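You operate a simulated robot arm through the tools that you are given. There is no shell and no other tool. Be economical: measure what you need, move in short steps, check, and stop when the job is done.

Carry out the task below with a simulated robot arm. There is one attempt and no reset: what you move stays moved.

TASK
Check the yellow core on the length gauge, then lock it in the core clamp.
Fine: close the red stop on it, then draw the stop fully open.
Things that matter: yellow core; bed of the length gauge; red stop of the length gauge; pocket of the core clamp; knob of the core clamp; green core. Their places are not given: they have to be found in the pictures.

It is judged by the outcome, as a careful person would: the job done as asked, and still so three seconds after it is handed in. It fails if anything else is knocked over, pushed out of place, dropped, spilled or broken.

THE ROBOT
A 7-joint arm with a two-finger parallel gripper, fixed in place. Base frame: the origin is at the foot of the arm, x ahead of it, y to its left, z up; the work surface is at about z = 0. Lengths are in m, angles in degrees, forces in N, time in s.
With the tool pointing down near the work surface it reaches from about 0.22 to 0.58 m from the base axis. Its first joint turns from -66.0 to 66.0 degrees. Payload 2.5 kg.
Tool frame: the origin (TCP) lies between the finger pads and is the grasp point; the fingertips stand 0.023 m ahead of it; z points along the fingers, y is the line along which they close. The gripper opens to 0.094 m. The fingers are 0.038 m wide and 0.01 m thick; the gripper's body (0.054 by 0.096 m) begins 0.039 m behind the TCP.
Orientation is told as [roll, pitch, yaw] about the base's x, y, z axes, in that order, counted from this pose: with the fingers straight down and closing along the base's y, the tool's x points along the base's -x, its y along +y and its z along -z.

THE INTERFACE
- The arm moves only by the tool drive_tool. Its arguments are lists of equal length, an entry for each row: "delta_pos": the shift along the base's x, y, z in units of 20 mm (1.0 is 20 mm), a list of three; "delta_rot": the turn, a rotation vector about the base's x, y, z in units of 6 degrees (1.0 is 6 degrees), a list of three; "hand": the gripper command, from -1 (shut) to 1 (fully open), values between in proportion. In form: {"delta_pos": [[dx, dy, dz], ...], "delta_rot": [[wx, wy, wz], ...], "hand": [hand, ...]}. A call has 1 to 20 rows; each row shifts and turns the commanded pose from where the row before left it. A call with a number of a shift or a turn outside -1 to 1 is refused whole. A row lasts 0.2 s, in which the tool goes at most 0.05 m and 8.6 degrees; a call with a longer step from one row to the next is refused whole, and so is a gripper value outside its range. A pose out of reach is approached as far as the arm can. The call stops where the force on the tool passes 40 N (or 10 N more than at its start, if that is more) or the arm is blocked; 0.2 s more then pass. The fingers move at their own pace (about 0.108 m/s each) and stop on an object; they squeeze with about 38 N. The grip force told is the motor's: it shows also when the fingers shut on nothing. Time passes only in rows, and 0.2 s behind the last, so rows that do not move let the fingers close. It gives the time, the measured TCP pose, the force on the tool (base axes), the opening and the grip force at its end, in the units of the frame above (readings bear some noise).
- Cameras (640 x 400 px; columns grow to the right, rows downward): "scene" is fixed at [0.1076, -0.3997, 0.552]; the picture's right is [0.91, -0.42, 0.00], its down [-0.21, -0.46, -0.86] and it looks along [0.36, 0.78, -0.50] (base axes); focal length 308 px, centre (320, 200). "wrist" rides on the gripper at [-0.039, 0, -0.044] in the tool frame; the picture's right is [0.00, -1.00, 0.00], its down [0.97, 0.00, -0.24] and it looks along [0.24, 0.00, 0.97] (tool axes); focal length 218 px, centre (320, 200).
- get_image(camera): a new picture of that camera. No time passes.
- point_at(camera, pixels): for up to 12 pixels [column, row] of the newest picture of that camera ("zoom" is the newest enlarged one), the place [x, y, z] in the base frame of the surface seen there, good to about 0.002 m. No time passes.
- close_up(camera, box): a new picture of the part [left, top, right, bottom] of that camera's present view, enlarged. No time passes.
- close_job(): hands the job in; it is judged then, once.

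Work in short steps. Measure before you move; look again where a grasp or a placing could have gone wrong, and mend it. You have 80 turns and 38 pictures in all, those below and enlarged ones among them. Open the gripper and draw the arm clear of the work before you hand the job in, unless the task says otherwise; then end with one line.

The tools are called after "Call:" as name(argument=value, ...) on one line, values as JSON. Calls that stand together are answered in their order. drive_tool: Moves the arm, as the interface text tells. Its arguments: {"type":"object","properties":{"delta_pos":{"type":"array","items":{"type":"array","items":{"type":"number"}}},"delta_rot":{"type":"array","items":{"type":"array","items":{"type":"number"}}},"hand":{"type":"array","items":{"type":"number"}}},"required":["delta_pos","delta_rot","hand"]} The other tools are called the same way: get_image (camera) takes a picture; point_at (camera, pixels) gives the place of the surface under pixels of a picture; close_up (camera, box) takes an enlarged picture of a part of a camera's view; close_job () hands the job in.

At the start:

```text
clock: 0.0
tcp_pos: [0.286, 0.199, 0.29]
tcp_rot: [0.0, 0.0, 0.1]
ft_force: [1.1, 0.4, 0.3]
grip_width: 0.094
finger_force: 0.0
```

scene: 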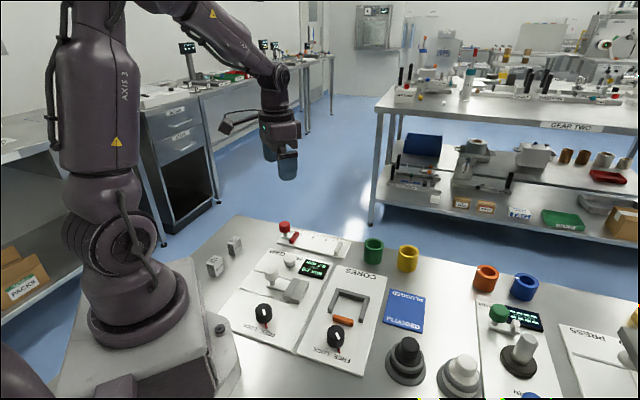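
wrist: 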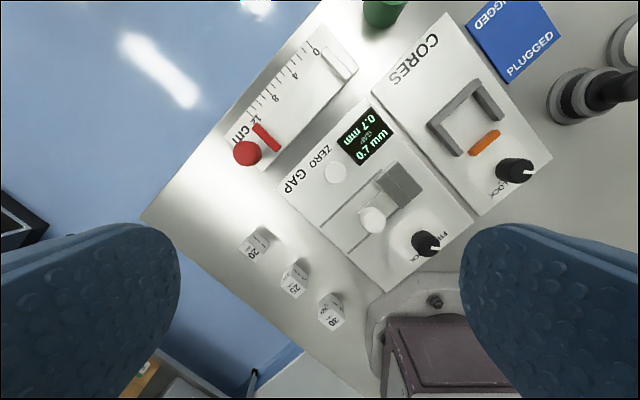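

I'll take enlarged views of the length gauge, clamp and cores first.

Call:
close_up(camera="scene", box=[260, 205, 440, 318])

Call:
close_up(camera="scene", box=[280, 270, 440, 370])

Call:
point_at(camera="scene", pixels=[[408, 248], [407, 270], [374, 242], [373, 262], [284, 226], [293, 237], [346, 300], [336, 335], [343, 320], [340, 245]])

Call:
point_at(camera="wrist", pixels=[[247, 153], [266, 137], [315, 50], [340, 62], [262, 117], [466, 117], [485, 142], [515, 170], [442, 123], [490, 98], [325, 80], [290, 120]])

```text
3.54 times, centred on (350, 262) of scene
```

zoom: 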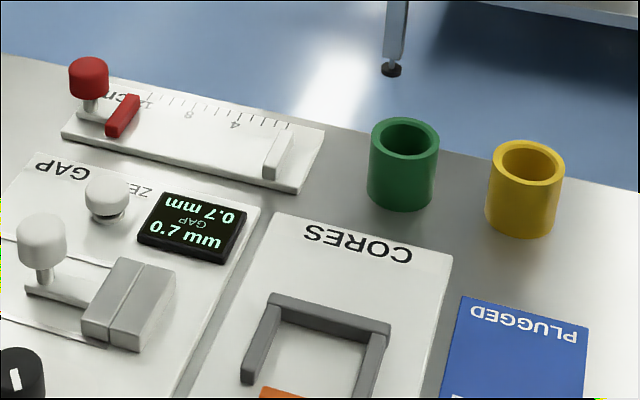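

```text
4.00 times, centred on (360, 320) of scene
```

zoom: 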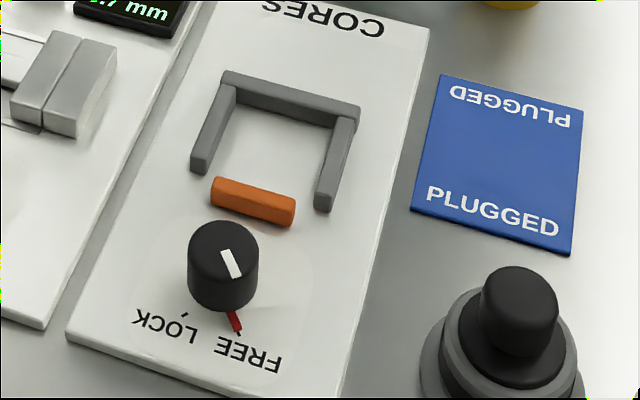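

```text
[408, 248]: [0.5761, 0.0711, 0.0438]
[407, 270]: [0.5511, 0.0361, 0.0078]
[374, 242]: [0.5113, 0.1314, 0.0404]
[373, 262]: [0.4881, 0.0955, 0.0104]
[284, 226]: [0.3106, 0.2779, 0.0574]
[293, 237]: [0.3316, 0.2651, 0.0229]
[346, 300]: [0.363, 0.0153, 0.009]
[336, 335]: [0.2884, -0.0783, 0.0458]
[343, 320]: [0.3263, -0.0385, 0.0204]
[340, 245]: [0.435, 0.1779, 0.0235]
```

```text
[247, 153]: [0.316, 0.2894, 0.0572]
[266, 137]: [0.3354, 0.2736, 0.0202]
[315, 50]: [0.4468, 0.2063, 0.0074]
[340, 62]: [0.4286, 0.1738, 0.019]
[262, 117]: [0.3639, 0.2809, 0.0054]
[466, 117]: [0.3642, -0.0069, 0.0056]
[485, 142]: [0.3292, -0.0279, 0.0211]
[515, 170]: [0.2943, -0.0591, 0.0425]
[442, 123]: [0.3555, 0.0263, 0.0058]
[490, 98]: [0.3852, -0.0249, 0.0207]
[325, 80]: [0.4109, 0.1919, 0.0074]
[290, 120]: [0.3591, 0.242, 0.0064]
```

The core cylinders, gauge and clamp are visible. Next I take enlarged wrist views and measure precise geometry.

Call:
close_up(camera="wrist", box=[210, 20, 370, 180])

Call:
point_at(camera="scene", pixels=[[399, 248], [417, 250], [408, 245], [408, 253], [399, 262], [416, 264], [364, 242], [382, 243], [373, 239], [373, 247]])

```text
2.50 times, centred on (290, 100) of wrist
```

zoom: 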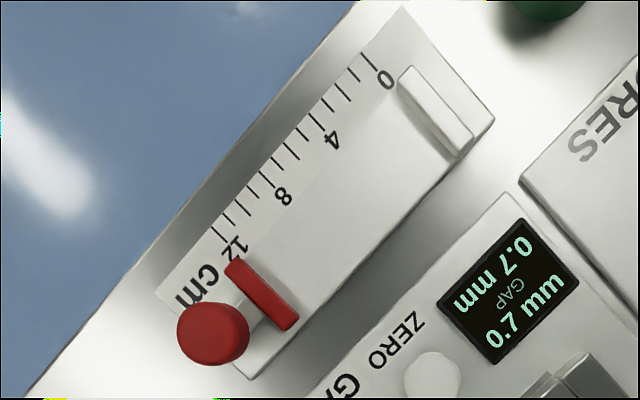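

```text
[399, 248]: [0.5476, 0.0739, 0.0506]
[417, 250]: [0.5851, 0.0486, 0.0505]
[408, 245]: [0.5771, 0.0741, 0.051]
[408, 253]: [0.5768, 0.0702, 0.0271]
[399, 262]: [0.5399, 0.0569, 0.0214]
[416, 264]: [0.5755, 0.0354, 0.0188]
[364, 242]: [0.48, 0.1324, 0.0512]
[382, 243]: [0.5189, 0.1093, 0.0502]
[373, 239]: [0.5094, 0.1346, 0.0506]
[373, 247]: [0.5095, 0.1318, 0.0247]
```

Call:
point_at(camera="zoom", pixels=[[403, 72], [468, 148], [398, 85], [460, 155], [230, 265], [290, 328], [240, 262], [298, 318], [400, 10], [493, 120], [212, 330], [246, 376]])

Call:
close_up(camera="wrist", box=[400, 60, 560, 220])

```text
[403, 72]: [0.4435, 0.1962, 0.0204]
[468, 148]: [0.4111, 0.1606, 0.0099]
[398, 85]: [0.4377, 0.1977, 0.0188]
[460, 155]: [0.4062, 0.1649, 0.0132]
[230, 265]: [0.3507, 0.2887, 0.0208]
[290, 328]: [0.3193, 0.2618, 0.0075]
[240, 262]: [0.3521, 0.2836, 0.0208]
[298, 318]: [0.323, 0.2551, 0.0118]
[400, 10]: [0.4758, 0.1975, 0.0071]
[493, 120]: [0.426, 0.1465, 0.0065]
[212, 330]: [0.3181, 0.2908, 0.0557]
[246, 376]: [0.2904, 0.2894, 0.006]
```

```text
2.50 times, centred on (480, 140) of wrist
```

zoom: 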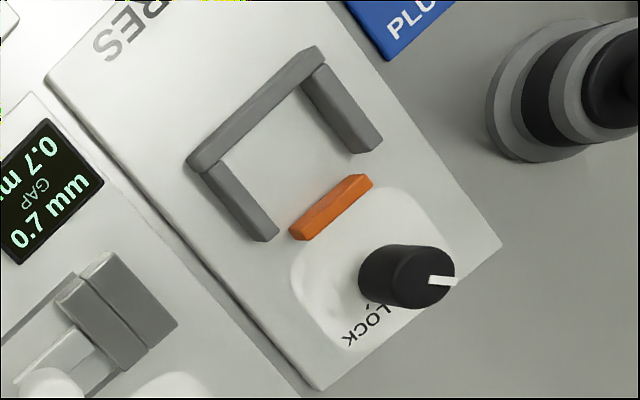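

Call:
point_at(camera="zoom", pixels=[[188, 162], [318, 52], [222, 165], [308, 85], [278, 228], [362, 152], [292, 232], [360, 178], [270, 170], [400, 260], [448, 281], [430, 281]])

Call:
close_up(camera="scene", box=[310, 310, 374, 350])

```text
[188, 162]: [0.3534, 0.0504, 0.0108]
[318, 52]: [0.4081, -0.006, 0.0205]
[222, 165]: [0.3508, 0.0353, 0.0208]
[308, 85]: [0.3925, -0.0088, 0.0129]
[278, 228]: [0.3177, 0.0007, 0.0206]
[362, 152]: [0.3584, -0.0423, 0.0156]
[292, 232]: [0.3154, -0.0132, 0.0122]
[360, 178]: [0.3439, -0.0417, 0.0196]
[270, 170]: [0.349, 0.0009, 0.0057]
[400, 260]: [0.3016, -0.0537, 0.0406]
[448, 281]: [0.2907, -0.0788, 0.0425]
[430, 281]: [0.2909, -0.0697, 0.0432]
```

```text
10.00 times, centred on (342, 330) of scene
```

zoom: 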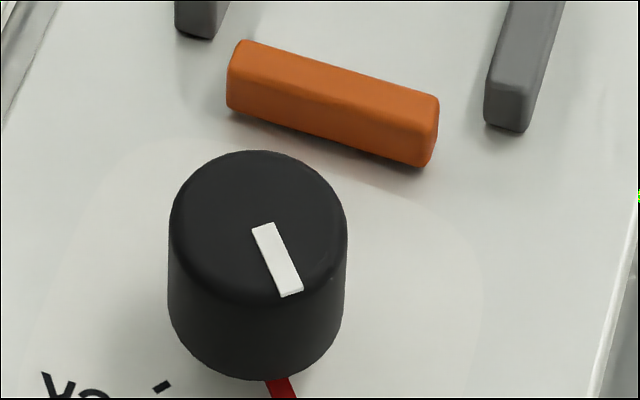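

Call:
point_at(camera="zoom", pixels=[[263, 230], [290, 288], [180, 230], [338, 230], [258, 158], [250, 295], [160, 387], [280, 390], [235, 70], [435, 125]])

Call:
point_at(camera="scene", pixels=[[326, 348.5], [339, 352], [337, 346], [341, 358], [326, 354]])

```text
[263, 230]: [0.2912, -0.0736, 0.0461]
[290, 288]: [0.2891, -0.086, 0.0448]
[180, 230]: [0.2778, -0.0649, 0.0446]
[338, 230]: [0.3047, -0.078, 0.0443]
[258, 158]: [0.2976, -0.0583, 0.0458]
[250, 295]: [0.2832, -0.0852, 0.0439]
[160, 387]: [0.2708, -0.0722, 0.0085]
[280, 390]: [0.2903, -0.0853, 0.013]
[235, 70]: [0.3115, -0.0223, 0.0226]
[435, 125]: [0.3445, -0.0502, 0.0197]
```

```text
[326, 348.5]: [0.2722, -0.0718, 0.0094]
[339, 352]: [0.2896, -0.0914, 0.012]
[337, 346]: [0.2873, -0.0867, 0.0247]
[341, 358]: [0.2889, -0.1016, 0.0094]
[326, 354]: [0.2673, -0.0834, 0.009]
```

Yellow core centre is about (0.566, 0.060), 51 mm high and 45 mm in diameter. The gauge and clamp are turned about 45°. I move above the yellow core with yaw -46.

Call:
drive_tool(delta_pos=[[1, -0.496, -0.571], [1, -0.496, -0.571], [1, -0.496, -0.571], [1, -0.496, -0.571], [1, -0.496, -0.571], [1, -0.496, -0.571], [1, -0.496, -0.571], [1, -0.496, -0.571], [1, -0.496, -0.571], [1, -0.496, -0.571], [1, -0.496, -0.571], [1, -0.496, -0.571], [1, -0.496, -0.571], [1, -0.496, -0.571], [0, 0, 0]], delta_rot=[[0, 0, -0.548], [0, 0, -0.548], [0, 0, -0.548], [0, 0, -0.548], [0, 0, -0.548], [0, 0, -0.548], [0, 0, -0.548], [0, 0, -0.548], [0, 0, -0.548], [0, 0, -0.548], [0, 0, -0.548], [0, 0, -0.548], [0, 0, -0.548], [0, 0, -0.548], [0, 0, 0]], hand=[1, 1, 1, 1, 1, 1, 1, 1, 1, 1, 1, 1, 1, 1, 1])

Call:
get_image(camera="wrist")

```text
clock: 3.2
tcp_pos: [0.5668, 0.0616, 0.1299]
tcp_rot: [0.0, 0.0, -46.1]
ft_force: [-0.2, 0.5, 0.1]
grip_width: 0.0941
finger_force: 0.1
```

```text
30 pictures are left
```

wrist: 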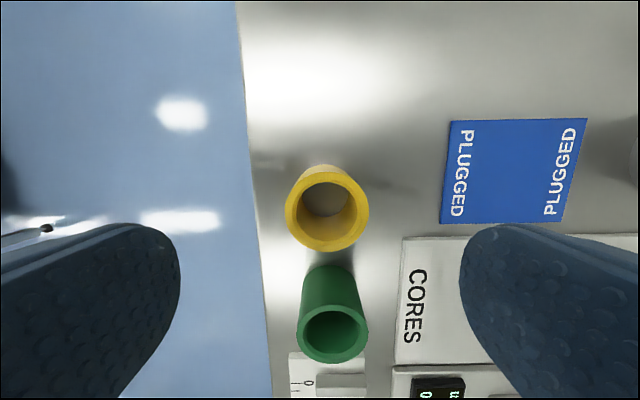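

Call:
point_at(camera="wrist", pixels=[[289, 210], [365, 210], [327, 174], [327, 245], [300, 182], [354, 182], [300, 237], [354, 237]])

```text
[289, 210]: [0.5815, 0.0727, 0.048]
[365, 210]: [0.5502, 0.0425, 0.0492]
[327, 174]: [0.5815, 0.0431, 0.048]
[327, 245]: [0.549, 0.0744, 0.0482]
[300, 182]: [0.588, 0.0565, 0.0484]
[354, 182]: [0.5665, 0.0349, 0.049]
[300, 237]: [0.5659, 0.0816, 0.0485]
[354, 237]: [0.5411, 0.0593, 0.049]
```

Core centre is (0.5655, 0.058). I correct, descend to TCP z 0.045 and close.

Call:
drive_tool(delta_pos=[[-0.065, -0.18, 0], [0, 0, -0.85], [0, 0, -0.85], [0, 0, -0.85], [0, 0, -0.85], [0, 0, -0.85], [0, 0, 0], [0, 0, 0], [0, 0, 0], [0, 0, 0]], delta_rot=[[0, 0, 0], [0, 0, 0], [0, 0, 0], [0, 0, 0], [0, 0, 0], [0, 0, 0], [0, 0, 0], [0, 0, 0], [0, 0, 0], [0, 0, 0]], hand=[1, 1, 1, 1, 1, 1, 1, -1, -1, -1])

```text
clock: 5.4
tcp_pos: [0.5645, 0.0568, 0.044]
tcp_rot: [0.0, 0.2, -46.0]
ft_force: [-0.5, 0.5, 0.2]
grip_width: 0.0487
finger_force: 37.3
```

Gripped at 48 mm. I lift and carry it over the gauge bed.

Call:
drive_tool(delta_pos=[[0, 0, 1], [0, 0, 1], [0, 0, 1], [0, 0, 1], [0, 0, 0.8], [-0.895, 0.804, 0], [-0.895, 0.804, 0], [-0.895, 0.804, 0], [-0.895, 0.804, 0], [-0.895, 0.804, 0], [-0.895, 0.804, 0], [-0.895, 0.804, 0], [-0.895, 0.804, 0], [-0.895, 0.804, 0], [0, 0, 0]], delta_rot=[[0, 0, 0], [0, 0, 0], [0, 0, 0], [0, 0, 0], [0, 0, 0], [0, 0, 0], [0, 0, 0], [0, 0, 0], [0, 0, 0], [0, 0, 0], [0, 0, 0], [0, 0, 0], [0, 0, 0], [0, 0, 0], [0, 0, 0]], hand=[-1, -1, -1, -1, -1, -1, -1, -1, -1, -1, -1, -1, -1, -1, -1])

Call:
get_image(camera="wrist")

Call:
close_up(camera="scene", box=[250, 150, 410, 250])

```text
clock: 8.6
tcp_pos: [0.4027, 0.2025, 0.1424]
tcp_rot: [0.0, 0.0, -46.1]
ft_force: [1.2, 0.7, -0.4]
grip_width: 0.049
finger_force: 38.5
```

```text
29 pictures are left
```

wrist: 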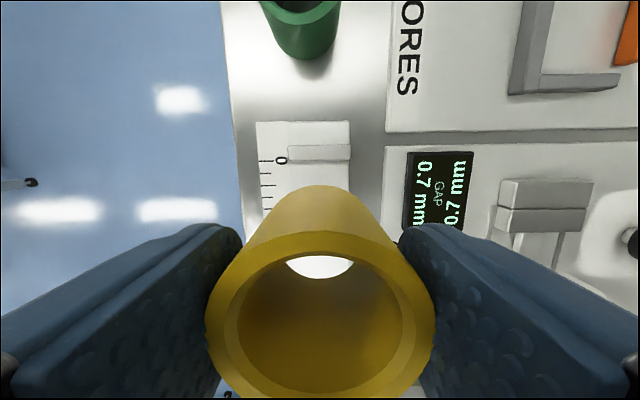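

```text
4.00 times, centred on (330, 200) of scene
```

zoom: 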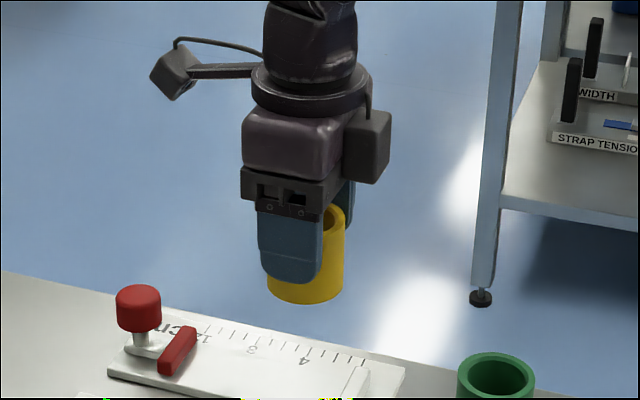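

Call:
point_at(camera="wrist", pixels=[[292, 157], [347, 157], [292, 150], [347, 150], [300, 162], [340, 162], [320, 170], [256, 123], [346, 123]])

```text
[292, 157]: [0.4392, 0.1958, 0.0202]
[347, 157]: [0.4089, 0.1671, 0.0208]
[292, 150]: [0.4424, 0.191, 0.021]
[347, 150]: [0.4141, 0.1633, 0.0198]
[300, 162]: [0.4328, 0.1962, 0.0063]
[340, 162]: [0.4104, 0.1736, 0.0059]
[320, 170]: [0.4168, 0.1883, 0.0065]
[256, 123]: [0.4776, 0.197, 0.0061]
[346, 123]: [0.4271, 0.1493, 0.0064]
```

The current position already leaves about 4 mm to the anvil face. I lower onto the bed.

Call:
drive_tool(delta_pos=[[0, 0, -0.9], [0, 0, -0.9], [0, 0, -0.9], [0, 0, -0.9], [0, 0, -0.7], [0, 0, -0.2], [0, 0, -0.1], [0, 0, 0]], delta_rot=[[0, 0, 0], [0, 0, 0], [0, 0, 0], [0, 0, 0], [0, 0, 0], [0, 0, 0], [0, 0, 0], [0, 0, 0]], hand=[-1, -1, -1, -1, -1, -1, -1, -1])

Call:
close_up(camera="scene", box=[250, 170, 410, 270])

```text
clock: 10.4
tcp_pos: [0.4041, 0.2035, 0.0512]
tcp_rot: [0.2, -0.1, -45.9]
ft_force: [-7.6, -4.6, 31.6]
grip_width: 0.0488
finger_force: 37.8
```

```text
4.00 times, centred on (330, 220) of scene
```

zoom: 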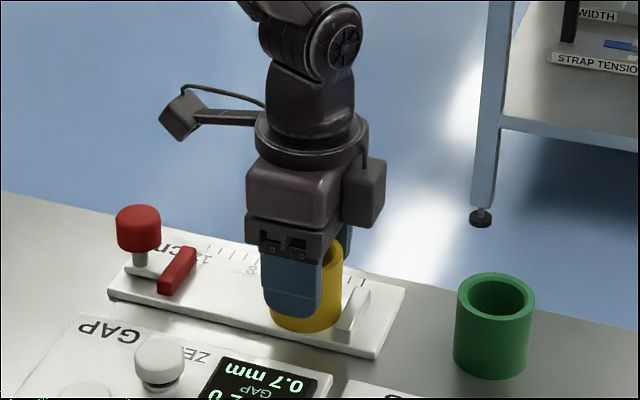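

The core sits on the bed (31 N contact). I ease off, open moderately and lift.

Call:
drive_tool(delta_pos=[[0, 0, 0.07], [0, 0, 0], [0, 0, 0], [0, 0, 0], [0, 0, 0.5], [0, 0, 1], [0, 0, 1], [0, 0, 1], [0, 0, 1], [0, 0, 0]], delta_rot=[[0, 0, 0], [0, 0, 0], [0, 0, 0], [0, 0, 0], [0, 0, 0], [0, 0, 0], [0, 0, 0], [0, 0, 0], [0, 0, 0], [0, 0, 0]], hand=[-1, 0.5, 0.5, 0.5, 0.5, 0.5, 0.5, 0.5, 0.5, 0.5])

Call:
get_image(camera="wrist")

```text
clock: 12.6
tcp_pos: [0.4047, 0.2035, 0.1416]
tcp_rot: [-0.1, 0.1, -46.0]
ft_force: [0.2, -0.3, 0.3]
grip_width: 0.0707
finger_force: 0.1
```

```text
26 pictures are left
```

wrist: 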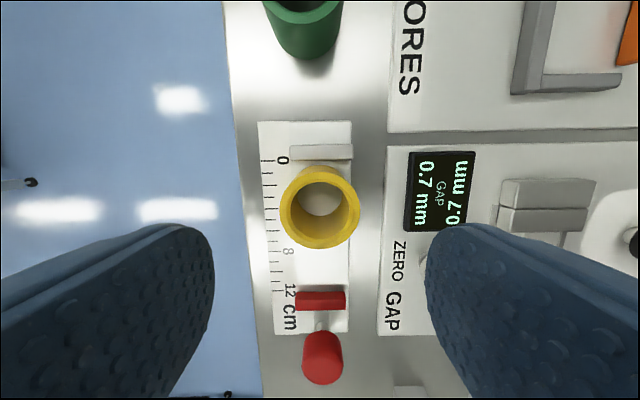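

The core stands on the bed. Now I measure the red stop knob and blade.

Call:
point_at(camera="wrist", pixels=[[303, 365], [341, 365], [322, 348], [322, 380], [322, 365], [322, 340], [297, 300], [344, 300], [320, 318]])

Call:
point_at(camera="scene", pixels=[[284, 223], [284, 229], [280, 227], [289, 227], [285, 233]])

```text
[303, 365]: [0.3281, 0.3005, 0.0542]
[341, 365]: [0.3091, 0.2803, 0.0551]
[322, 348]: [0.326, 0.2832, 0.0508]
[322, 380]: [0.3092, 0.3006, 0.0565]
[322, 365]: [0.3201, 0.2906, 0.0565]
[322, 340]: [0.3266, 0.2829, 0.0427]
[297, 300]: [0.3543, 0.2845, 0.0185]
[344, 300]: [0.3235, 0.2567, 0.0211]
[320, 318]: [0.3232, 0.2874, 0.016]
```

```text
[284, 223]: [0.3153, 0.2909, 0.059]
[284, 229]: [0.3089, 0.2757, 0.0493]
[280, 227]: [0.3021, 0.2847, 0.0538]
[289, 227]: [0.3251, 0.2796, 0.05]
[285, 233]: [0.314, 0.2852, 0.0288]
```

Knob centre is (0.317, 0.291), top 0.057. I move over it and descend to z 0.048 with the gripper open.

Call:
drive_tool(delta_pos=[[-0.877, 0.875, 0], [-0.877, 0.875, 0], [-0.877, 0.875, 0], [-0.877, 0.875, 0], [-0.877, 0.875, 0], [0, 0, 0], [0, 0, -0.936], [0, 0, -0.936], [0, 0, -0.936], [0, 0, -0.936], [0, 0, -0.936], [0, 0, 0]], delta_rot=[[0, 0, 0], [0, 0, 0], [0, 0, 0], [0, 0, 0], [0, 0, 0], [0, 0, 0], [0, 0, 0], [0, 0, 0], [0, 0, 0], [0, 0, 0], [0, 0, 0], [0, 0, 0]], hand=[0.5, 0.5, 0.5, 0.5, 0.5, 0.5, 0.5, 0.5, 0.5, 0.5, 0.5, 0.5])

Call:
get_image(camera="wrist")

```text
clock: 15.2
tcp_pos: [0.3154, 0.2903, 0.047]
tcp_rot: [0.0, -0.1, -46.0]
ft_force: [0.1, -0.3, -0.1]
grip_width: 0.0706
finger_force: 0.0
```

```text
25 pictures are left
```

wrist: 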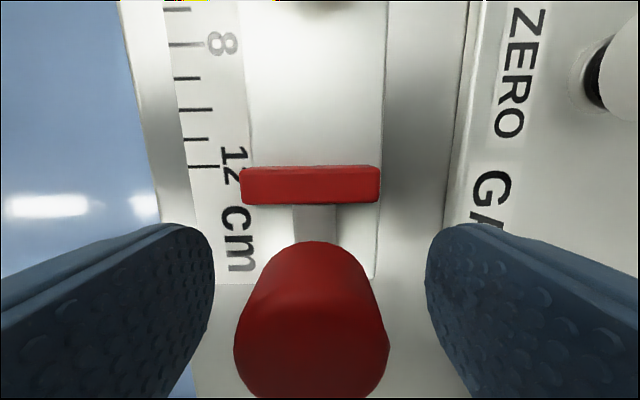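

Knob is centred between the fingers (col 312). I grip it and slide along (0.695, -0.719) by 56 mm first.

Call:
drive_tool(delta_pos=[[0, 0, 0], [0, 0, 0], [0, 0, 0], [0.278, -0.288, 0], [0.278, -0.288, 0], [0.278, -0.288, 0], [0.278, -0.288, 0], [0.278, -0.288, 0], [0.278, -0.288, 0], [0.278, -0.288, 0], [0, 0, 0]], delta_rot=[[0, 0, 0], [0, 0, 0], [0, 0, 0], [0, 0, 0], [0, 0, 0], [0, 0, 0], [0, 0, 0], [0, 0, 0], [0, 0, 0], [0, 0, 0], [0, 0, 0]], hand=[-1, -1, -1, -1, -1, -1, -1, -1, -1, -1, -1])

Call:
get_image(camera="wrist")

```text
clock: 17.6
tcp_pos: [0.3574, 0.2494, 0.0479]
tcp_rot: [0.2, -0.1, -46.0]
ft_force: [10.4, 11.4, 9.5]
grip_width: 0.0315
finger_force: 44.4
```

```text
24 pictures are left
```

wrist: 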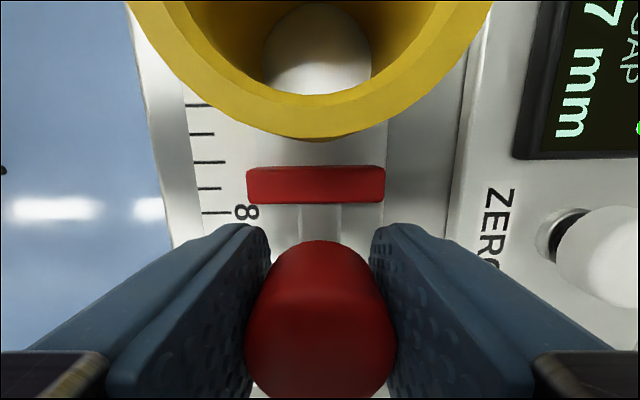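

Stop follows, now near the 7 cm mark with lateral load about 15 N. I relieve 1 mm sideways and creep forward.

Call:
drive_tool(delta_pos=[[0.035, 0.035, 0], [0.139, -0.144, 0], [0.139, -0.144, 0], [0.07, -0.072, 0], [0.07, -0.072, 0], [0, 0, 0]], delta_rot=[[0, 0, 0], [0, 0, 0], [0, 0, 0], [0, 0, 0], [0, 0, 0], [0, 0, 0]], hand=[-1, -1, -1, -1, -1, -1])

Call:
close_up(camera="wrist", box=[120, 0, 520, 250])

```text
clock: 19.0
tcp_pos: [0.3648, 0.2424, 0.0465]
tcp_rot: [0.3, -0.1, -46.1]
ft_force: [20.4, 21.5, -13.1]
grip_width: 0.032
finger_force: 45.1
```

```text
1.60 times, centred on (320, 125) of wrist
```

zoom: 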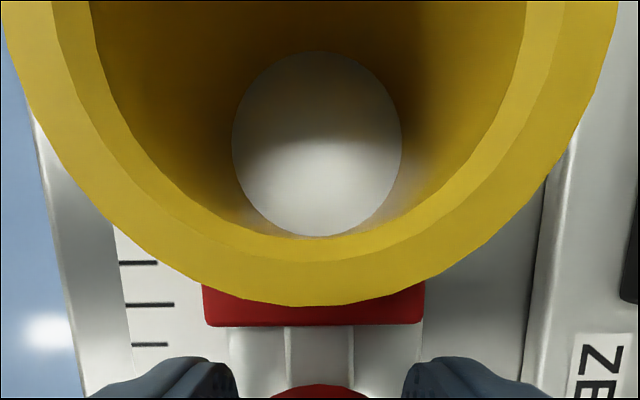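

The lateral load rose; I try the opposite sideways shift to see the response.

Call:
drive_tool(delta_pos=[[-0.05, -0.05, 0], [0, 0, 0]], delta_rot=[[0, 0, 0], [0, 0, 0]], hand=[-1, -1])

```text
clock: 19.4
tcp_pos: [0.3662, 0.2417, 0.0474]
tcp_rot: [0.6, -0.1, -46.0]
ft_force: [3.1, 2.9, -1.1]
grip_width: 0.0318
finger_force: 45.3
stopped in row 1: the force on the tool passed its limit (the readings are from after the stop); the commanded pose is now the measured one
```

Load is now relieved (command equals measured). The rail runs nearer -45°, so I creep on in 1.5 mm steps.

Call:
drive_tool(delta_pos=[[0.054, -0.053, 0], [0.054, -0.053, 0], [0, 0, 0]], delta_rot=[[0, 0, 0], [0, 0, 0], [0, 0, 0]], hand=[-1, -1, -1])

Call:
close_up(camera="scene", box=[270, 200, 366, 260])

```text
clock: 20.2
tcp_pos: [0.366, 0.2415, 0.0468]
tcp_rot: [0.6, 0.0, -45.9]
ft_force: [4.4, 16.8, -21.0]
grip_width: 0.0316
finger_force: 45.4
```

```text
6.67 times, centred on (318, 230) of scene
```

zoom: 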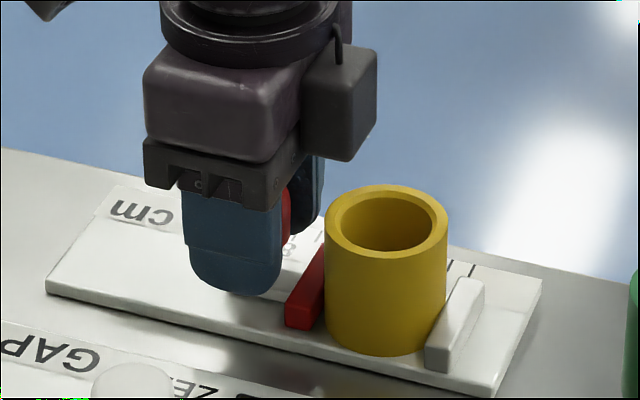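

The stop blade is against the core and the tool no longer advances. One more small push confirms both sides are seated.

Call:
drive_tool(delta_pos=[[0.06, -0.06, 0], [0.06, -0.06, 0], [0, 0, 0]], delta_rot=[[0, 0, 0], [0, 0, 0], [0, 0, 0]], hand=[-1, -1, -1])

Call:
close_up(camera="scene", box=[306, 220, 370, 260])

```text
clock: 21.0
tcp_pos: [0.3667, 0.2418, 0.0463]
tcp_rot: [0.4, 0.4, -45.6]
ft_force: [-16.1, 20.9, -4.9]
grip_width: 0.032
finger_force: 45.1
```

```text
10.00 times, centred on (338, 240) of scene
```

zoom: 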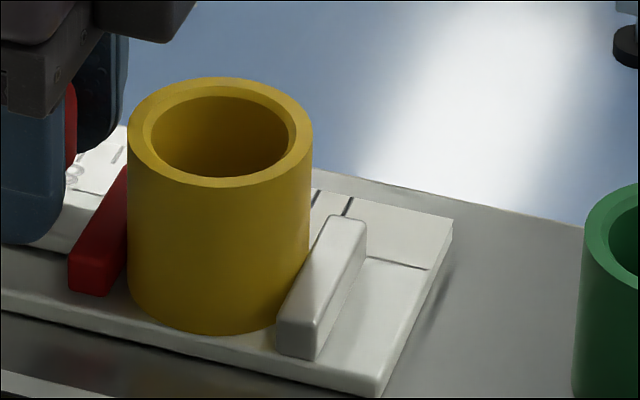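

Firm contact (26 N along the rail), no movement: the stop is closed on the core. Now I draw it back.

Call:
drive_tool(delta_pos=[[-0.21, 0.21, 0], [-0.283, 0.283, 0], [-0.283, 0.283, 0], [-0.283, 0.283, 0], [-0.283, 0.283, 0], [-0.283, 0.283, 0], [-0.283, 0.283, 0], [-0.283, 0.283, 0], [-0.283, 0.283, 0], [0, 0, 0]], delta_rot=[[0, 0, 0], [0, 0, 0], [0, 0, 0], [0, 0, 0], [0, 0, 0], [0, 0, 0], [0, 0, 0], [0, 0, 0], [0, 0, 0], [0, 0, 0]], hand=[-1, -1, -1, -1, -1, -1, -1, -1, -1, -1])

```text
clock: 23.2
tcp_pos: [0.3211, 0.288, 0.0474]
tcp_rot: [0.7, -0.1, -46.0]
ft_force: [14.0, 13.7, -20.7]
grip_width: 0.0319
finger_force: 44.6
```

Nearly back at the start; I continue in small steps until it hits its end.

Call:
drive_tool(delta_pos=[[-0.07, 0.08, 0], [-0.07, 0.08, 0], [-0.07, 0.08, 0], [-0.07, 0.08, 0], [0, 0, 0]], delta_rot=[[0, 0, 0], [0, 0, 0], [0, 0, 0], [0, 0, 0], [0, 0, 0]], hand=[-1, -1, -1, -1, -1])

Call:
get_image(camera="wrist")

```text
clock: 24.4
tcp_pos: [0.3158, 0.2908, 0.0476]
tcp_rot: [0.6, -0.3, -46.1]
ft_force: [26.7, -4.6, -17.4]
grip_width: 0.0317
finger_force: 45.1
```

```text
20 pictures are left
```

wrist: 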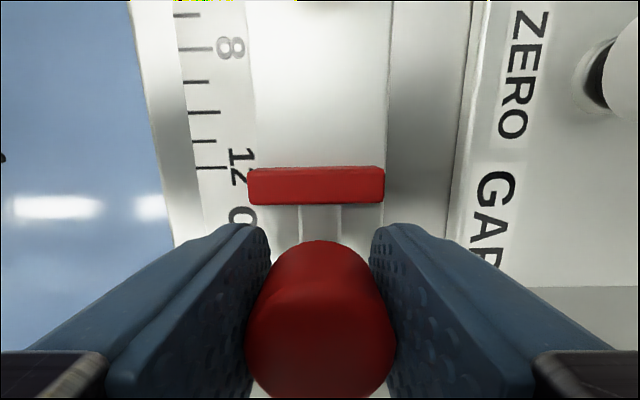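

Blade is back at the 12 mark with about 22 N opposing. One more pull confirms the end stop.

Call:
drive_tool(delta_pos=[[-0.06, 0.06, 0], [-0.06, 0.06, 0], [0, 0, 0]], delta_rot=[[0, 0, 0], [0, 0, 0], [0, 0, 0]], hand=[-1, -1, -1])

```text
clock: 25.2
tcp_pos: [0.3165, 0.2915, 0.0478]
tcp_rot: [0.6, -0.6, -46.5]
ft_force: [25.3, -20.5, 3.4]
grip_width: 0.0317
finger_force: 45.4
```

Fully open. I relieve most of the push, release and lift.

Call:
drive_tool(delta_pos=[[0.12, -0.12, 0], [0, 0, 0], [0, 0, 0], [0, 0, 0], [0, 0, 0.5], [0, 0, 1], [0, 0, 1], [0, 0, 1], [0, 0, 1], [0, 0, 0]], delta_rot=[[0, 0, 0], [0, 0, 0], [0, 0, 0], [0, 0, 0], [0, 0, 0], [0, 0, 0], [0, 0, 0], [0, 0, 0], [0, 0, 0], [0, 0, 0]], hand=[-1, 0.5, 0.5, 0.5, 0.5, 0.5, 0.5, 0.5, 0.5, 0.5])

Call:
get_image(camera="wrist")

```text
clock: 27.4
tcp_pos: [0.3137, 0.294, 0.1378]
tcp_rot: [0.5, -0.1, -46.0]
ft_force: [0.6, 0.4, 0.7]
grip_width: 0.0704
finger_force: 0.1
```

```text
19 pictures are left
```

wrist: 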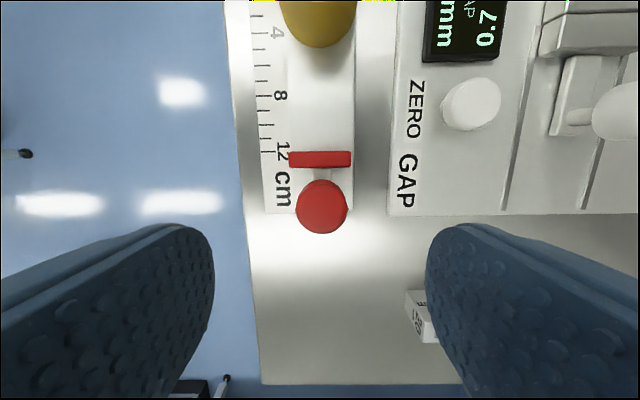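

Stop stays open. I return above the core and measure it.

Call:
drive_tool(delta_pos=[[0.938, -0.94, 0], [0.938, -0.94, 0], [0.938, -0.94, 0], [0.938, -0.94, 0], [0.938, -0.94, 0], [0, 0, 0]], delta_rot=[[-0.08, 0, 0], [0, 0, 0], [0, 0, 0], [0, 0, 0], [0, 0, 0], [0, 0, 0]], hand=[0.5, 0.5, 0.5, 0.5, 0.5, 0.5])

Call:
get_image(camera="wrist")

```text
clock: 28.8
tcp_pos: [0.4096, 0.1998, 0.1395]
tcp_rot: [0.1, -0.4, -45.9]
ft_force: [0.4, -0.3, -0.2]
grip_width: 0.0705
finger_force: 0.0
```

```text
18 pictures are left
```

wrist: 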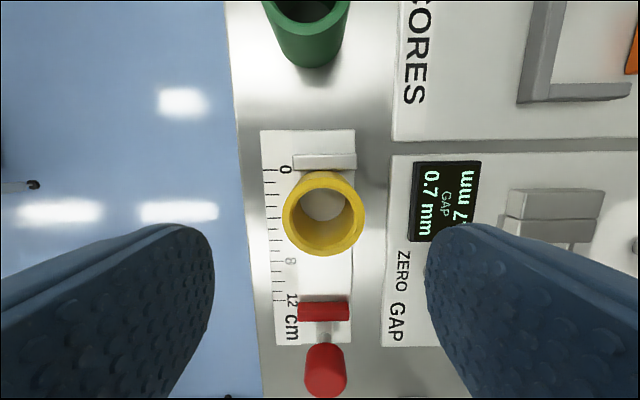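

Call:
point_at(camera="wrist", pixels=[[286, 215], [361, 215], [324, 180], [324, 251], [297, 188], [351, 188], [297, 242], [351, 242]])

```text
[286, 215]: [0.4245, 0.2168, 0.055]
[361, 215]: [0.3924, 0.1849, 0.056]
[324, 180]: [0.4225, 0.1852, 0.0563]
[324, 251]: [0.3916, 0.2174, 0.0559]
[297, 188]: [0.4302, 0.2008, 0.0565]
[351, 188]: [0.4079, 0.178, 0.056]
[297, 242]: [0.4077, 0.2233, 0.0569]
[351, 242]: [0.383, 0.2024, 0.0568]
```

Core centre is (0.4075, 0.2011). I descend, grip, and lift.

Call:
drive_tool(delta_pos=[[-0.105, 0.065, 0], [0, 0, -0.88], [0, 0, -0.88], [0, 0, -0.88], [0, 0, -0.88], [0, 0, -0.88], [0, 0, 0], [0, 0, 0], [0, 0, 0], [0, 0, 0], [0, 0, 0.3], [0, 0, 1], [0, 0, 1], [0, 0, 1], [0, 0, 1], [0, 0, 0]], delta_rot=[[0, 0, 0], [0, 0, 0], [0, 0, 0], [0, 0, 0], [0, 0, 0], [0, 0, 0], [0, 0, 0], [0, 0, 0], [0, 0, 0], [0, 0, 0], [0, 0, 0], [0, 0, 0], [0, 0, 0], [0, 0, 0], [0, 0, 0], [0, 0, 0]], hand=[0.5, 0.5, 0.5, 0.5, 0.5, 0.5, 0.5, -1, -1, -1, -1, -1, -1, -1, -1, -1])

```text
clock: 32.2
tcp_pos: [0.4077, 0.2022, 0.1342]
tcp_rot: [0.2, -0.4, -45.9]
ft_force: [-0.6, -0.6, -0.3]
grip_width: 0.0487
finger_force: 37.9
```

Held. I carry it to a viewpoint just short of the pocket so the wrist camera sees the clamp.

Call:
drive_tool(delta_pos=[[-0.532, -0.918, 0], [-0.532, -0.918, 0], [-0.532, -0.918, 0], [-0.532, -0.918, 0], [-0.532, -0.918, 0], [-0.532, -0.918, 0], [-0.532, -0.918, 0], [-0.532, -0.918, 0], [-0.532, -0.918, 0], [0, 0, 0]], delta_rot=[[0, 0, 0], [0, 0, 0], [0, 0, 0], [0, 0, 0], [0, 0, 0], [0, 0, 0], [0, 0, 0], [0, 0, 0], [0, 0, 0], [0, 0, 0]], hand=[-1, -1, -1, -1, -1, -1, -1, -1, -1, -1])

Call:
get_image(camera="wrist")

```text
clock: 34.4
tcp_pos: [0.3112, 0.035, 0.1355]
tcp_rot: [0.2, -0.4, -46.0]
ft_force: [-0.2, 0.3, -0.4]
grip_width: 0.0486
finger_force: 38.6
```

```text
17 pictures are left
```

wrist: 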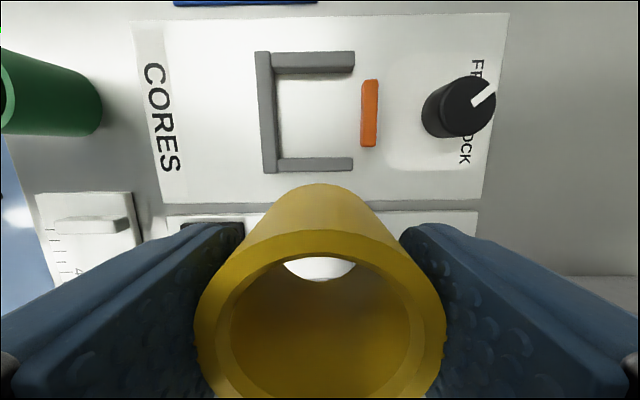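

Call:
point_at(camera="wrist", pixels=[[274, 90], [275, 140], [300, 68], [345, 68], [300, 160], [345, 160], [363, 85], [363, 140], [320, 115], [300, 76], [345, 155], [282, 115]])

Call:
close_up(camera="wrist", box=[240, 30, 400, 190])

```text
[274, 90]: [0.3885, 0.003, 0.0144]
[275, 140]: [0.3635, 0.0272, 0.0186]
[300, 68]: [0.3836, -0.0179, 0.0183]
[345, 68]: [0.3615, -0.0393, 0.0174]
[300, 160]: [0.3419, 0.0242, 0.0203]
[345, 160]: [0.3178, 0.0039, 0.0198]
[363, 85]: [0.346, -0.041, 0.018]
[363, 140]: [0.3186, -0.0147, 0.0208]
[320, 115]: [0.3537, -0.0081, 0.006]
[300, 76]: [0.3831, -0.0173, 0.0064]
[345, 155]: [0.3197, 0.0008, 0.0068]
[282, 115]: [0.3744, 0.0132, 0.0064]
```

```text
2.50 times, centred on (320, 110) of wrist
```

zoom: 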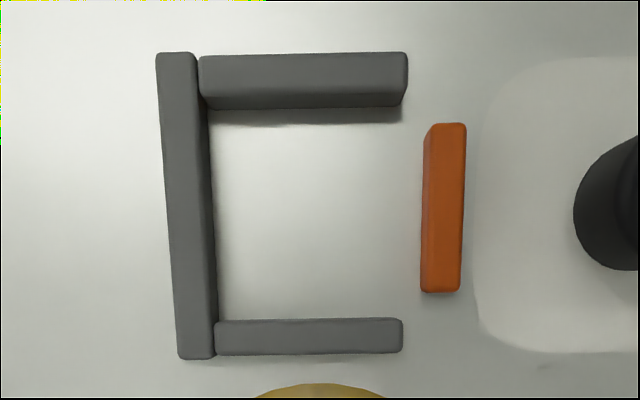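

Pocket: back face a≈0.275, sides b≈0.2255…0.283, so the core goes to about (0.3562, -0.0034), 1.5 mm off the back wall. I move there and lower.

Call:
drive_tool(delta_pos=[[0.75, -0.64, 0], [0.75, -0.64, 0], [0.75, -0.64, 0], [0, 0, 0], [0, 0, -0.8], [0, 0, -0.8], [0, 0, -0.8], [0, 0, 0]], delta_rot=[[0, 0, 0], [0, 0, 0], [0, 0, 0], [0, 0, 0], [0, 0, 0], [0, 0, 0], [0, 0, 0], [0, 0, 0]], hand=[-1, -1, -1, -1, -1, -1, -1, -1])

Call:
close_up(camera="scene", box=[280, 260, 424, 350])

```text
clock: 36.2
tcp_pos: [0.3566, -0.0028, 0.0871]
tcp_rot: [0.2, -0.4, -46.0]
ft_force: [0.4, -0.2, -1.5]
grip_width: 0.0487
finger_force: 38.2
```

```text
4.44 times, centred on (352, 305) of scene
```

zoom: 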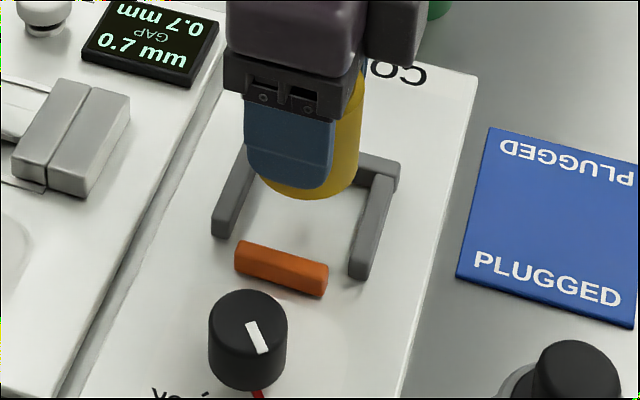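

Aligned. I lower the rest of the way.

Call:
drive_tool(delta_pos=[[0, 0, -0.8], [0, 0, -0.6], [0, 0, -0.2], [0, 0, -0.1], [0, 0, -0.07], [0, 0, 0]], delta_rot=[[0, 0, 0], [0, 0, 0], [0, 0, 0], [0, 0, 0], [0, 0, 0], [0, 0, 0]], hand=[-1, -1, -1, -1, -1, -1])

Call:
close_up(camera="scene", box=[280, 260, 424, 350])

```text
clock: 37.6
tcp_pos: [0.3554, -0.0024, 0.0511]
tcp_rot: [0.2, -0.3, -46.0]
ft_force: [-0.5, 0.5, -0.6]
grip_width: 0.0488
finger_force: 37.7
```

```text
4.44 times, centred on (352, 305) of scene
```

zoom: 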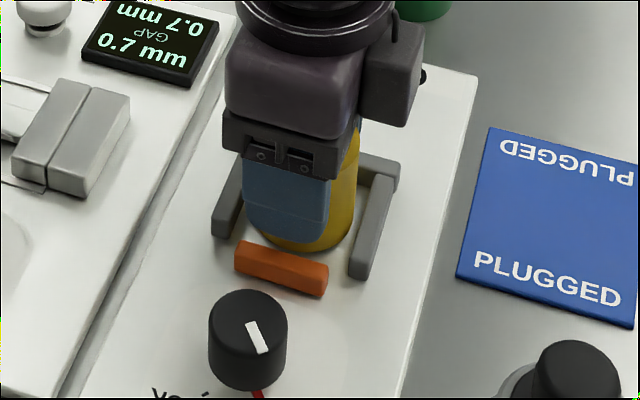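

Inside the pocket but no contact force yet; I creep down in 0.6 mm steps.

Call:
drive_tool(delta_pos=[[0, 0, -0.04], [0, 0, -0.04], [0, 0, 0]], delta_rot=[[0, 0, 0], [0, 0, 0], [0, 0, 0]], hand=[-1, -1, -1])

```text
clock: 38.4
tcp_pos: [0.3567, -0.003, 0.0501]
tcp_rot: [0.2, -0.4, -46.1]
ft_force: [-0.2, 0.4, 0.1]
grip_width: 0.0485
finger_force: 37.6
```

Call:
drive_tool(delta_pos=[[0, 0, -0.05], [0, 0, -0.05], [0, 0, 0]], delta_rot=[[0, 0, 0], [0, 0, 0], [0, 0, 0]], hand=[-1, -1, -1])

```text
clock: 39.2
tcp_pos: [0.3576, -0.0036, 0.0495]
tcp_rot: [0.2, -0.4, -46.0]
ft_force: [-6.2, 0.8, 22.7]
grip_width: 0.0485
finger_force: 37.9
```

Contact at 22 N: seated on the floor. I ease, open moderately and lift.

Call:
drive_tool(delta_pos=[[0, 0, 0.05], [0, 0, 0], [0, 0, 0], [0, 0, 0], [0, 0, 0.5], [0, 0, 1], [0, 0, 1], [0, 0, 1], [0, 0, 1], [0, 0, 0]], delta_rot=[[0, 0, 0], [0, 0, 0], [0, 0, 0], [0, 0, 0], [0, 0, 0], [0, 0, 0], [0, 0, 0], [0, 0, 0], [0, 0, 0], [0, 0, 0]], hand=[-1, 0.5, 0.5, 0.5, 0.5, 0.5, 0.5, 0.5, 0.5, 0.5])

Call:
get_image(camera="wrist")

```text
clock: 41.4
tcp_pos: [0.3566, -0.0035, 0.1408]
tcp_rot: [0.2, -0.4, -46.0]
ft_force: [-0.5, 0.4, 0.3]
grip_width: 0.0706
finger_force: 0.1
```

```text
13 pictures are left
```

wrist: 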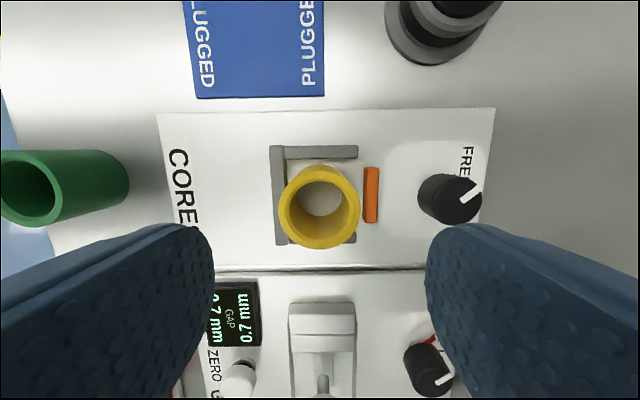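

Core is in the pocket. I measure the clamp knob, its pointer, and the neighbouring plunger.

Call:
point_at(camera="wrist", pixels=[[433, 198], [480, 198], [456, 176], [456, 220], [462, 199], [478, 188], [450, 5], [430, 370]])

Call:
close_up(camera="wrist", box=[380, 120, 520, 260])

Call:
point_at(camera="scene", pixels=[[408, 343], [405, 352], [408, 368]])

```text
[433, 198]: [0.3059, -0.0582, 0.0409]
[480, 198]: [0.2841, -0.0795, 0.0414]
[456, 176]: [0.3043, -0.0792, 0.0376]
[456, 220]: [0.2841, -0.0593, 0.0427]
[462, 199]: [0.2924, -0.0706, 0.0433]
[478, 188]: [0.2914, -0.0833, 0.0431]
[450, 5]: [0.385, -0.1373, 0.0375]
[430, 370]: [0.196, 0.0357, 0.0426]
```

```text
2.86 times, centred on (450, 190) of wrist
```

zoom: 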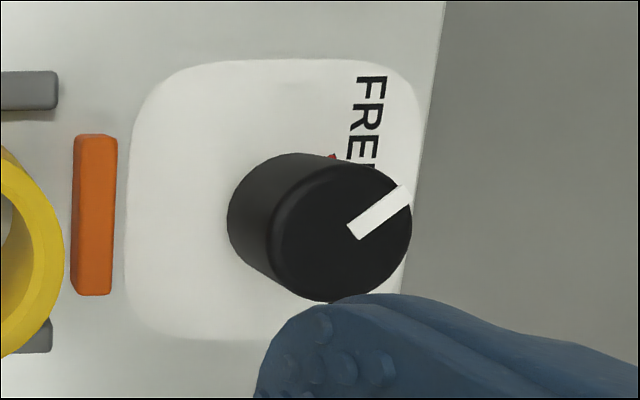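

```text
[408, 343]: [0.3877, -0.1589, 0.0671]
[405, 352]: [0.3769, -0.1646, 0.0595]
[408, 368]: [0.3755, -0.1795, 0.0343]
```

Knob centre is (0.292, -0.0705). I move above it and turn to yaw 0.

Call:
drive_tool(delta_pos=[[-0.404, -0.419, 0], [-0.404, -0.419, 0], [-0.404, -0.419, 0], [-0.404, -0.419, 0], [-0.404, -0.419, 0], [-0.404, -0.419, 0], [-0.404, -0.419, 0], [-0.404, -0.419, 0], [0, 0, -1], [0, 0, 0]], delta_rot=[[0, 0, 0.958], [0, 0, 0.958], [0, 0, 0.958], [0, 0, 0.958], [0, 0, 0.958], [0, 0, 0.958], [0, 0, 0.958], [0, 0, 0.958], [0, 0.05, 0], [0, 0, 0]], hand=[0.3, 0.3, 0.3, 0.3, 0.3, 0.3, 0.3, 0.3, 0.3, 0.3])

Call:
get_image(camera="wrist")

```text
clock: 43.6
tcp_pos: [0.2929, -0.0716, 0.1184]
tcp_rot: [0.2, -0.2, 0.1]
ft_force: [0.1, -0.6, 0.4]
grip_width: 0.0611
finger_force: 0.0
```

```text
11 pictures are left
```

wrist: 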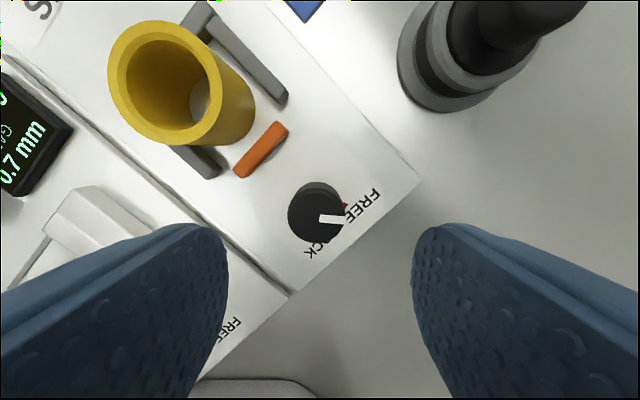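

Call:
point_at(camera="wrist", pixels=[[292, 216], [342, 216], [317, 193], [317, 240], [318, 216], [340, 220], [312, 243]])

```text
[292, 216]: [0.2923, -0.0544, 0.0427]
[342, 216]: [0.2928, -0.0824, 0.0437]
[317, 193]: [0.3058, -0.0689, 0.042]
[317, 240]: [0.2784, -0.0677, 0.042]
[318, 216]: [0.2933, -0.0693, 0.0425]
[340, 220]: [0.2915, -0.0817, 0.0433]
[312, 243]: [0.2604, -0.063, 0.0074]
```

Knob centre (0.292, -0.069). I centre, descend to z 0.040, and grip.

Call:
drive_tool(delta_pos=[[-0.04, 0.12, 0], [0, 0, -0.98], [0, 0, -0.98], [0, 0, -0.98], [0, 0, -0.98], [0, 0, 0], [0, 0, 0], [0, 0, 0], [0, 0, 0]], delta_rot=[[0, 0, 0], [0, 0, 0], [0, 0, 0], [0, 0, 0], [0, 0, 0], [0, 0, 0], [0, 0, 0], [0, 0, 0], [0, 0, 0]], hand=[0.3, 0.3, 0.3, 0.3, 0.3, 0.3, -1, -1, -1])

```text
clock: 45.6
tcp_pos: [0.2919, -0.0687, 0.0397]
tcp_rot: [0.1, -0.3, -0.1]
ft_force: [1.5, -19.5, -16.6]
grip_width: 0.0328
finger_force: 44.8
```

Gripped (33 mm). I relieve 1 mm in -y and turn clockwise 42°.

Call:
drive_tool(delta_pos=[[0, -0.05, 0], [0, 0, 0], [0, 0, 0], [0, 0, 0], [0, 0, 0], [0, 0, 0], [0, 0, 0], [0, 0, 0], [0, 0, 0]], delta_rot=[[0, 0, 0], [0, 0, -1], [0, 0, -1], [0, 0, -1], [0, 0, -1], [0, 0, -1], [0, 0, -1], [0, 0, -1], [0, 0, 0]], hand=[-1, -1, -1, -1, -1, -1, -1, -1, -1])

Call:
close_up(camera="scene", box=[280, 270, 424, 360])

```text
clock: 46.5
tcp_pos: [0.2918, -0.069, 0.0413]
tcp_rot: [0.2, -0.2, -13.5]
ft_force: [4.3, -0.3, -2.8]
grip_width: 0.0327
finger_force: 45.3
stopped in row 4: the force on the tool passed its limit (the readings are from after the stop); the commanded pose is now the measured one
```

```text
4.44 times, centred on (352, 315) of scene
```

zoom: 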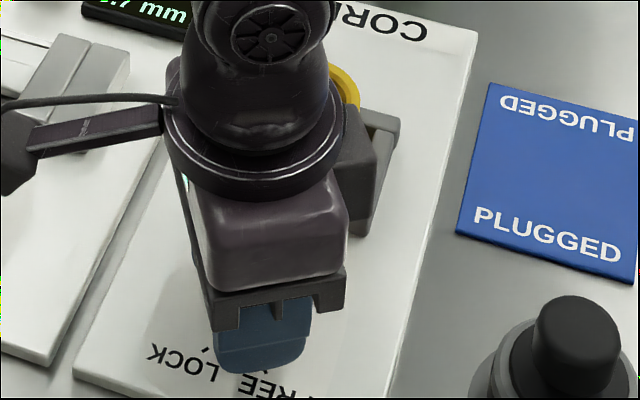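

It turned 13° before a side-load trip; the load is now relieved. I continue in smaller turns.

Call:
drive_tool(delta_pos=[[0, 0, 0], [0, 0, 0], [0, 0, 0], [0, 0, 0], [0, 0, 0], [0, 0, 0], [0, 0, 0]], delta_rot=[[0, 0, -0.7], [0, 0, -0.7], [0, 0, -0.7], [0, 0, -0.7], [0, 0, -0.7], [0, 0, -0.7], [0, 0, 0]], hand=[-1, -1, -1, -1, -1, -1, -1])

```text
clock: 48.1
tcp_pos: [0.2925, -0.0683, 0.0405]
tcp_rot: [0.1, -0.1, -38.8]
ft_force: [-4.5, 9.0, 19.4]
grip_width: 0.0329
finger_force: 44.6
```

Call:
drive_tool(delta_pos=[[0, 0, 0.03], [0, 0, 0], [0, 0, 0], [0, 0, 0], [0, 0, 0], [0, 0, 0], [0, 0, 0]], delta_rot=[[0, 0, -0.7], [0, 0, -0.7], [0, 0, -0.7], [0, 0, -0.7], [0, 0, -0.7], [0, 0, -0.7], [0, 0, 0]], hand=[-1, -1, -1, -1, -1, -1, -1])

Call:
get_image(camera="wrist")

```text
clock: 49.7
tcp_pos: [0.2924, -0.0678, 0.0401]
tcp_rot: [0.2, -0.3, -64.0]
ft_force: [13.1, 0.4, -37.3]
grip_width: 0.0326
finger_force: 45.4
```

```text
9 pictures are left
```

wrist: 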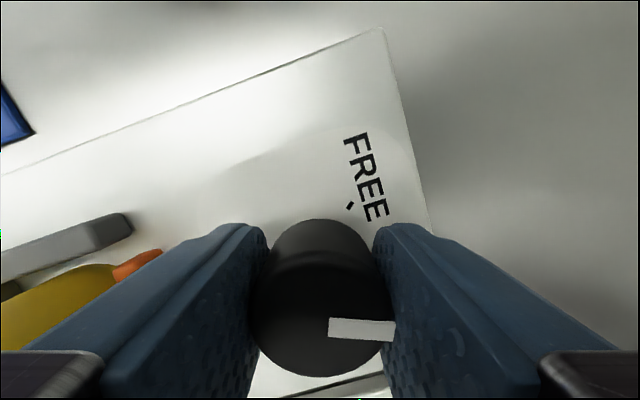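

The knob follows (pointer fixed relative to the fingers). I lower slightly to relieve the vertical load and turn on to about -85°.

Call:
drive_tool(delta_pos=[[0, 0, -0.03], [0, 0, 0], [0, 0, 0], [0, 0, 0], [0, 0, 0], [0, 0, 0]], delta_rot=[[0, 0, 0], [0, 0, -0.7], [0, 0, -0.7], [0, 0, -0.7], [0, 0, -0.7], [0, 0, 0]], hand=[-1, -1, -1, -1, -1, -1])

Call:
get_image(camera="wrist")

```text
clock: 51.1
tcp_pos: [0.2919, -0.0678, 0.041]
tcp_rot: [0.3, -0.2, -80.5]
ft_force: [13.5, 7.4, -22.1]
grip_width: 0.0326
finger_force: 45.3
```

```text
8 pictures are left
```

wrist: 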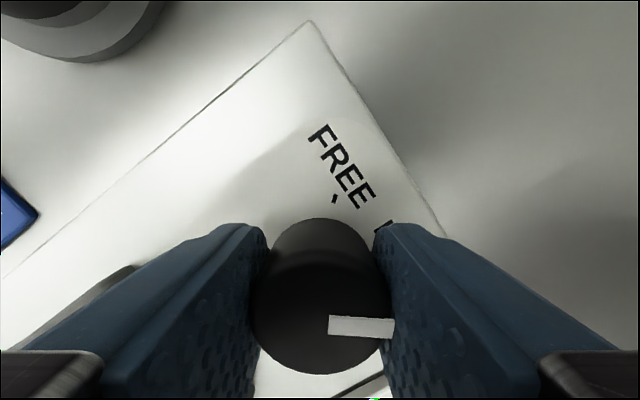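

At -80°. I keep turning a few degrees at a time to feel for the stop.

Call:
drive_tool(delta_pos=[[0, 0, 0], [0, 0, 0], [0, 0, 0], [0, 0, 0]], delta_rot=[[0, 0, -0.5], [0, 0, -0.5], [0, 0, -0.5], [0, 0, 0]], hand=[-1, -1, -1, -1])

Call:
get_image(camera="wrist")

```text
clock: 52.1
tcp_pos: [0.2928, -0.0693, 0.0407]
tcp_rot: [0.4, -0.4, -89.9]
ft_force: [6.4, 3.2, 15.2]
grip_width: 0.0335
finger_force: 45.1
```

```text
7 pictures are left
```

wrist: 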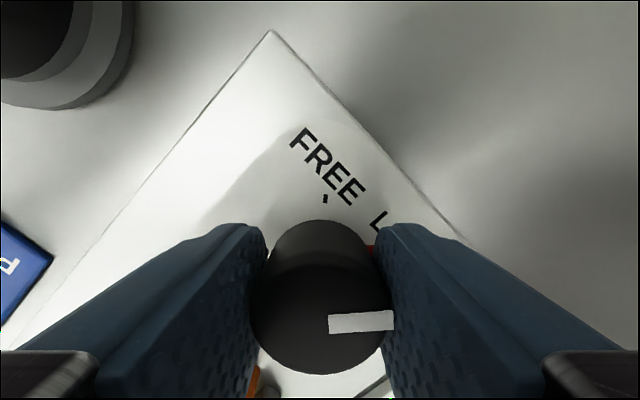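

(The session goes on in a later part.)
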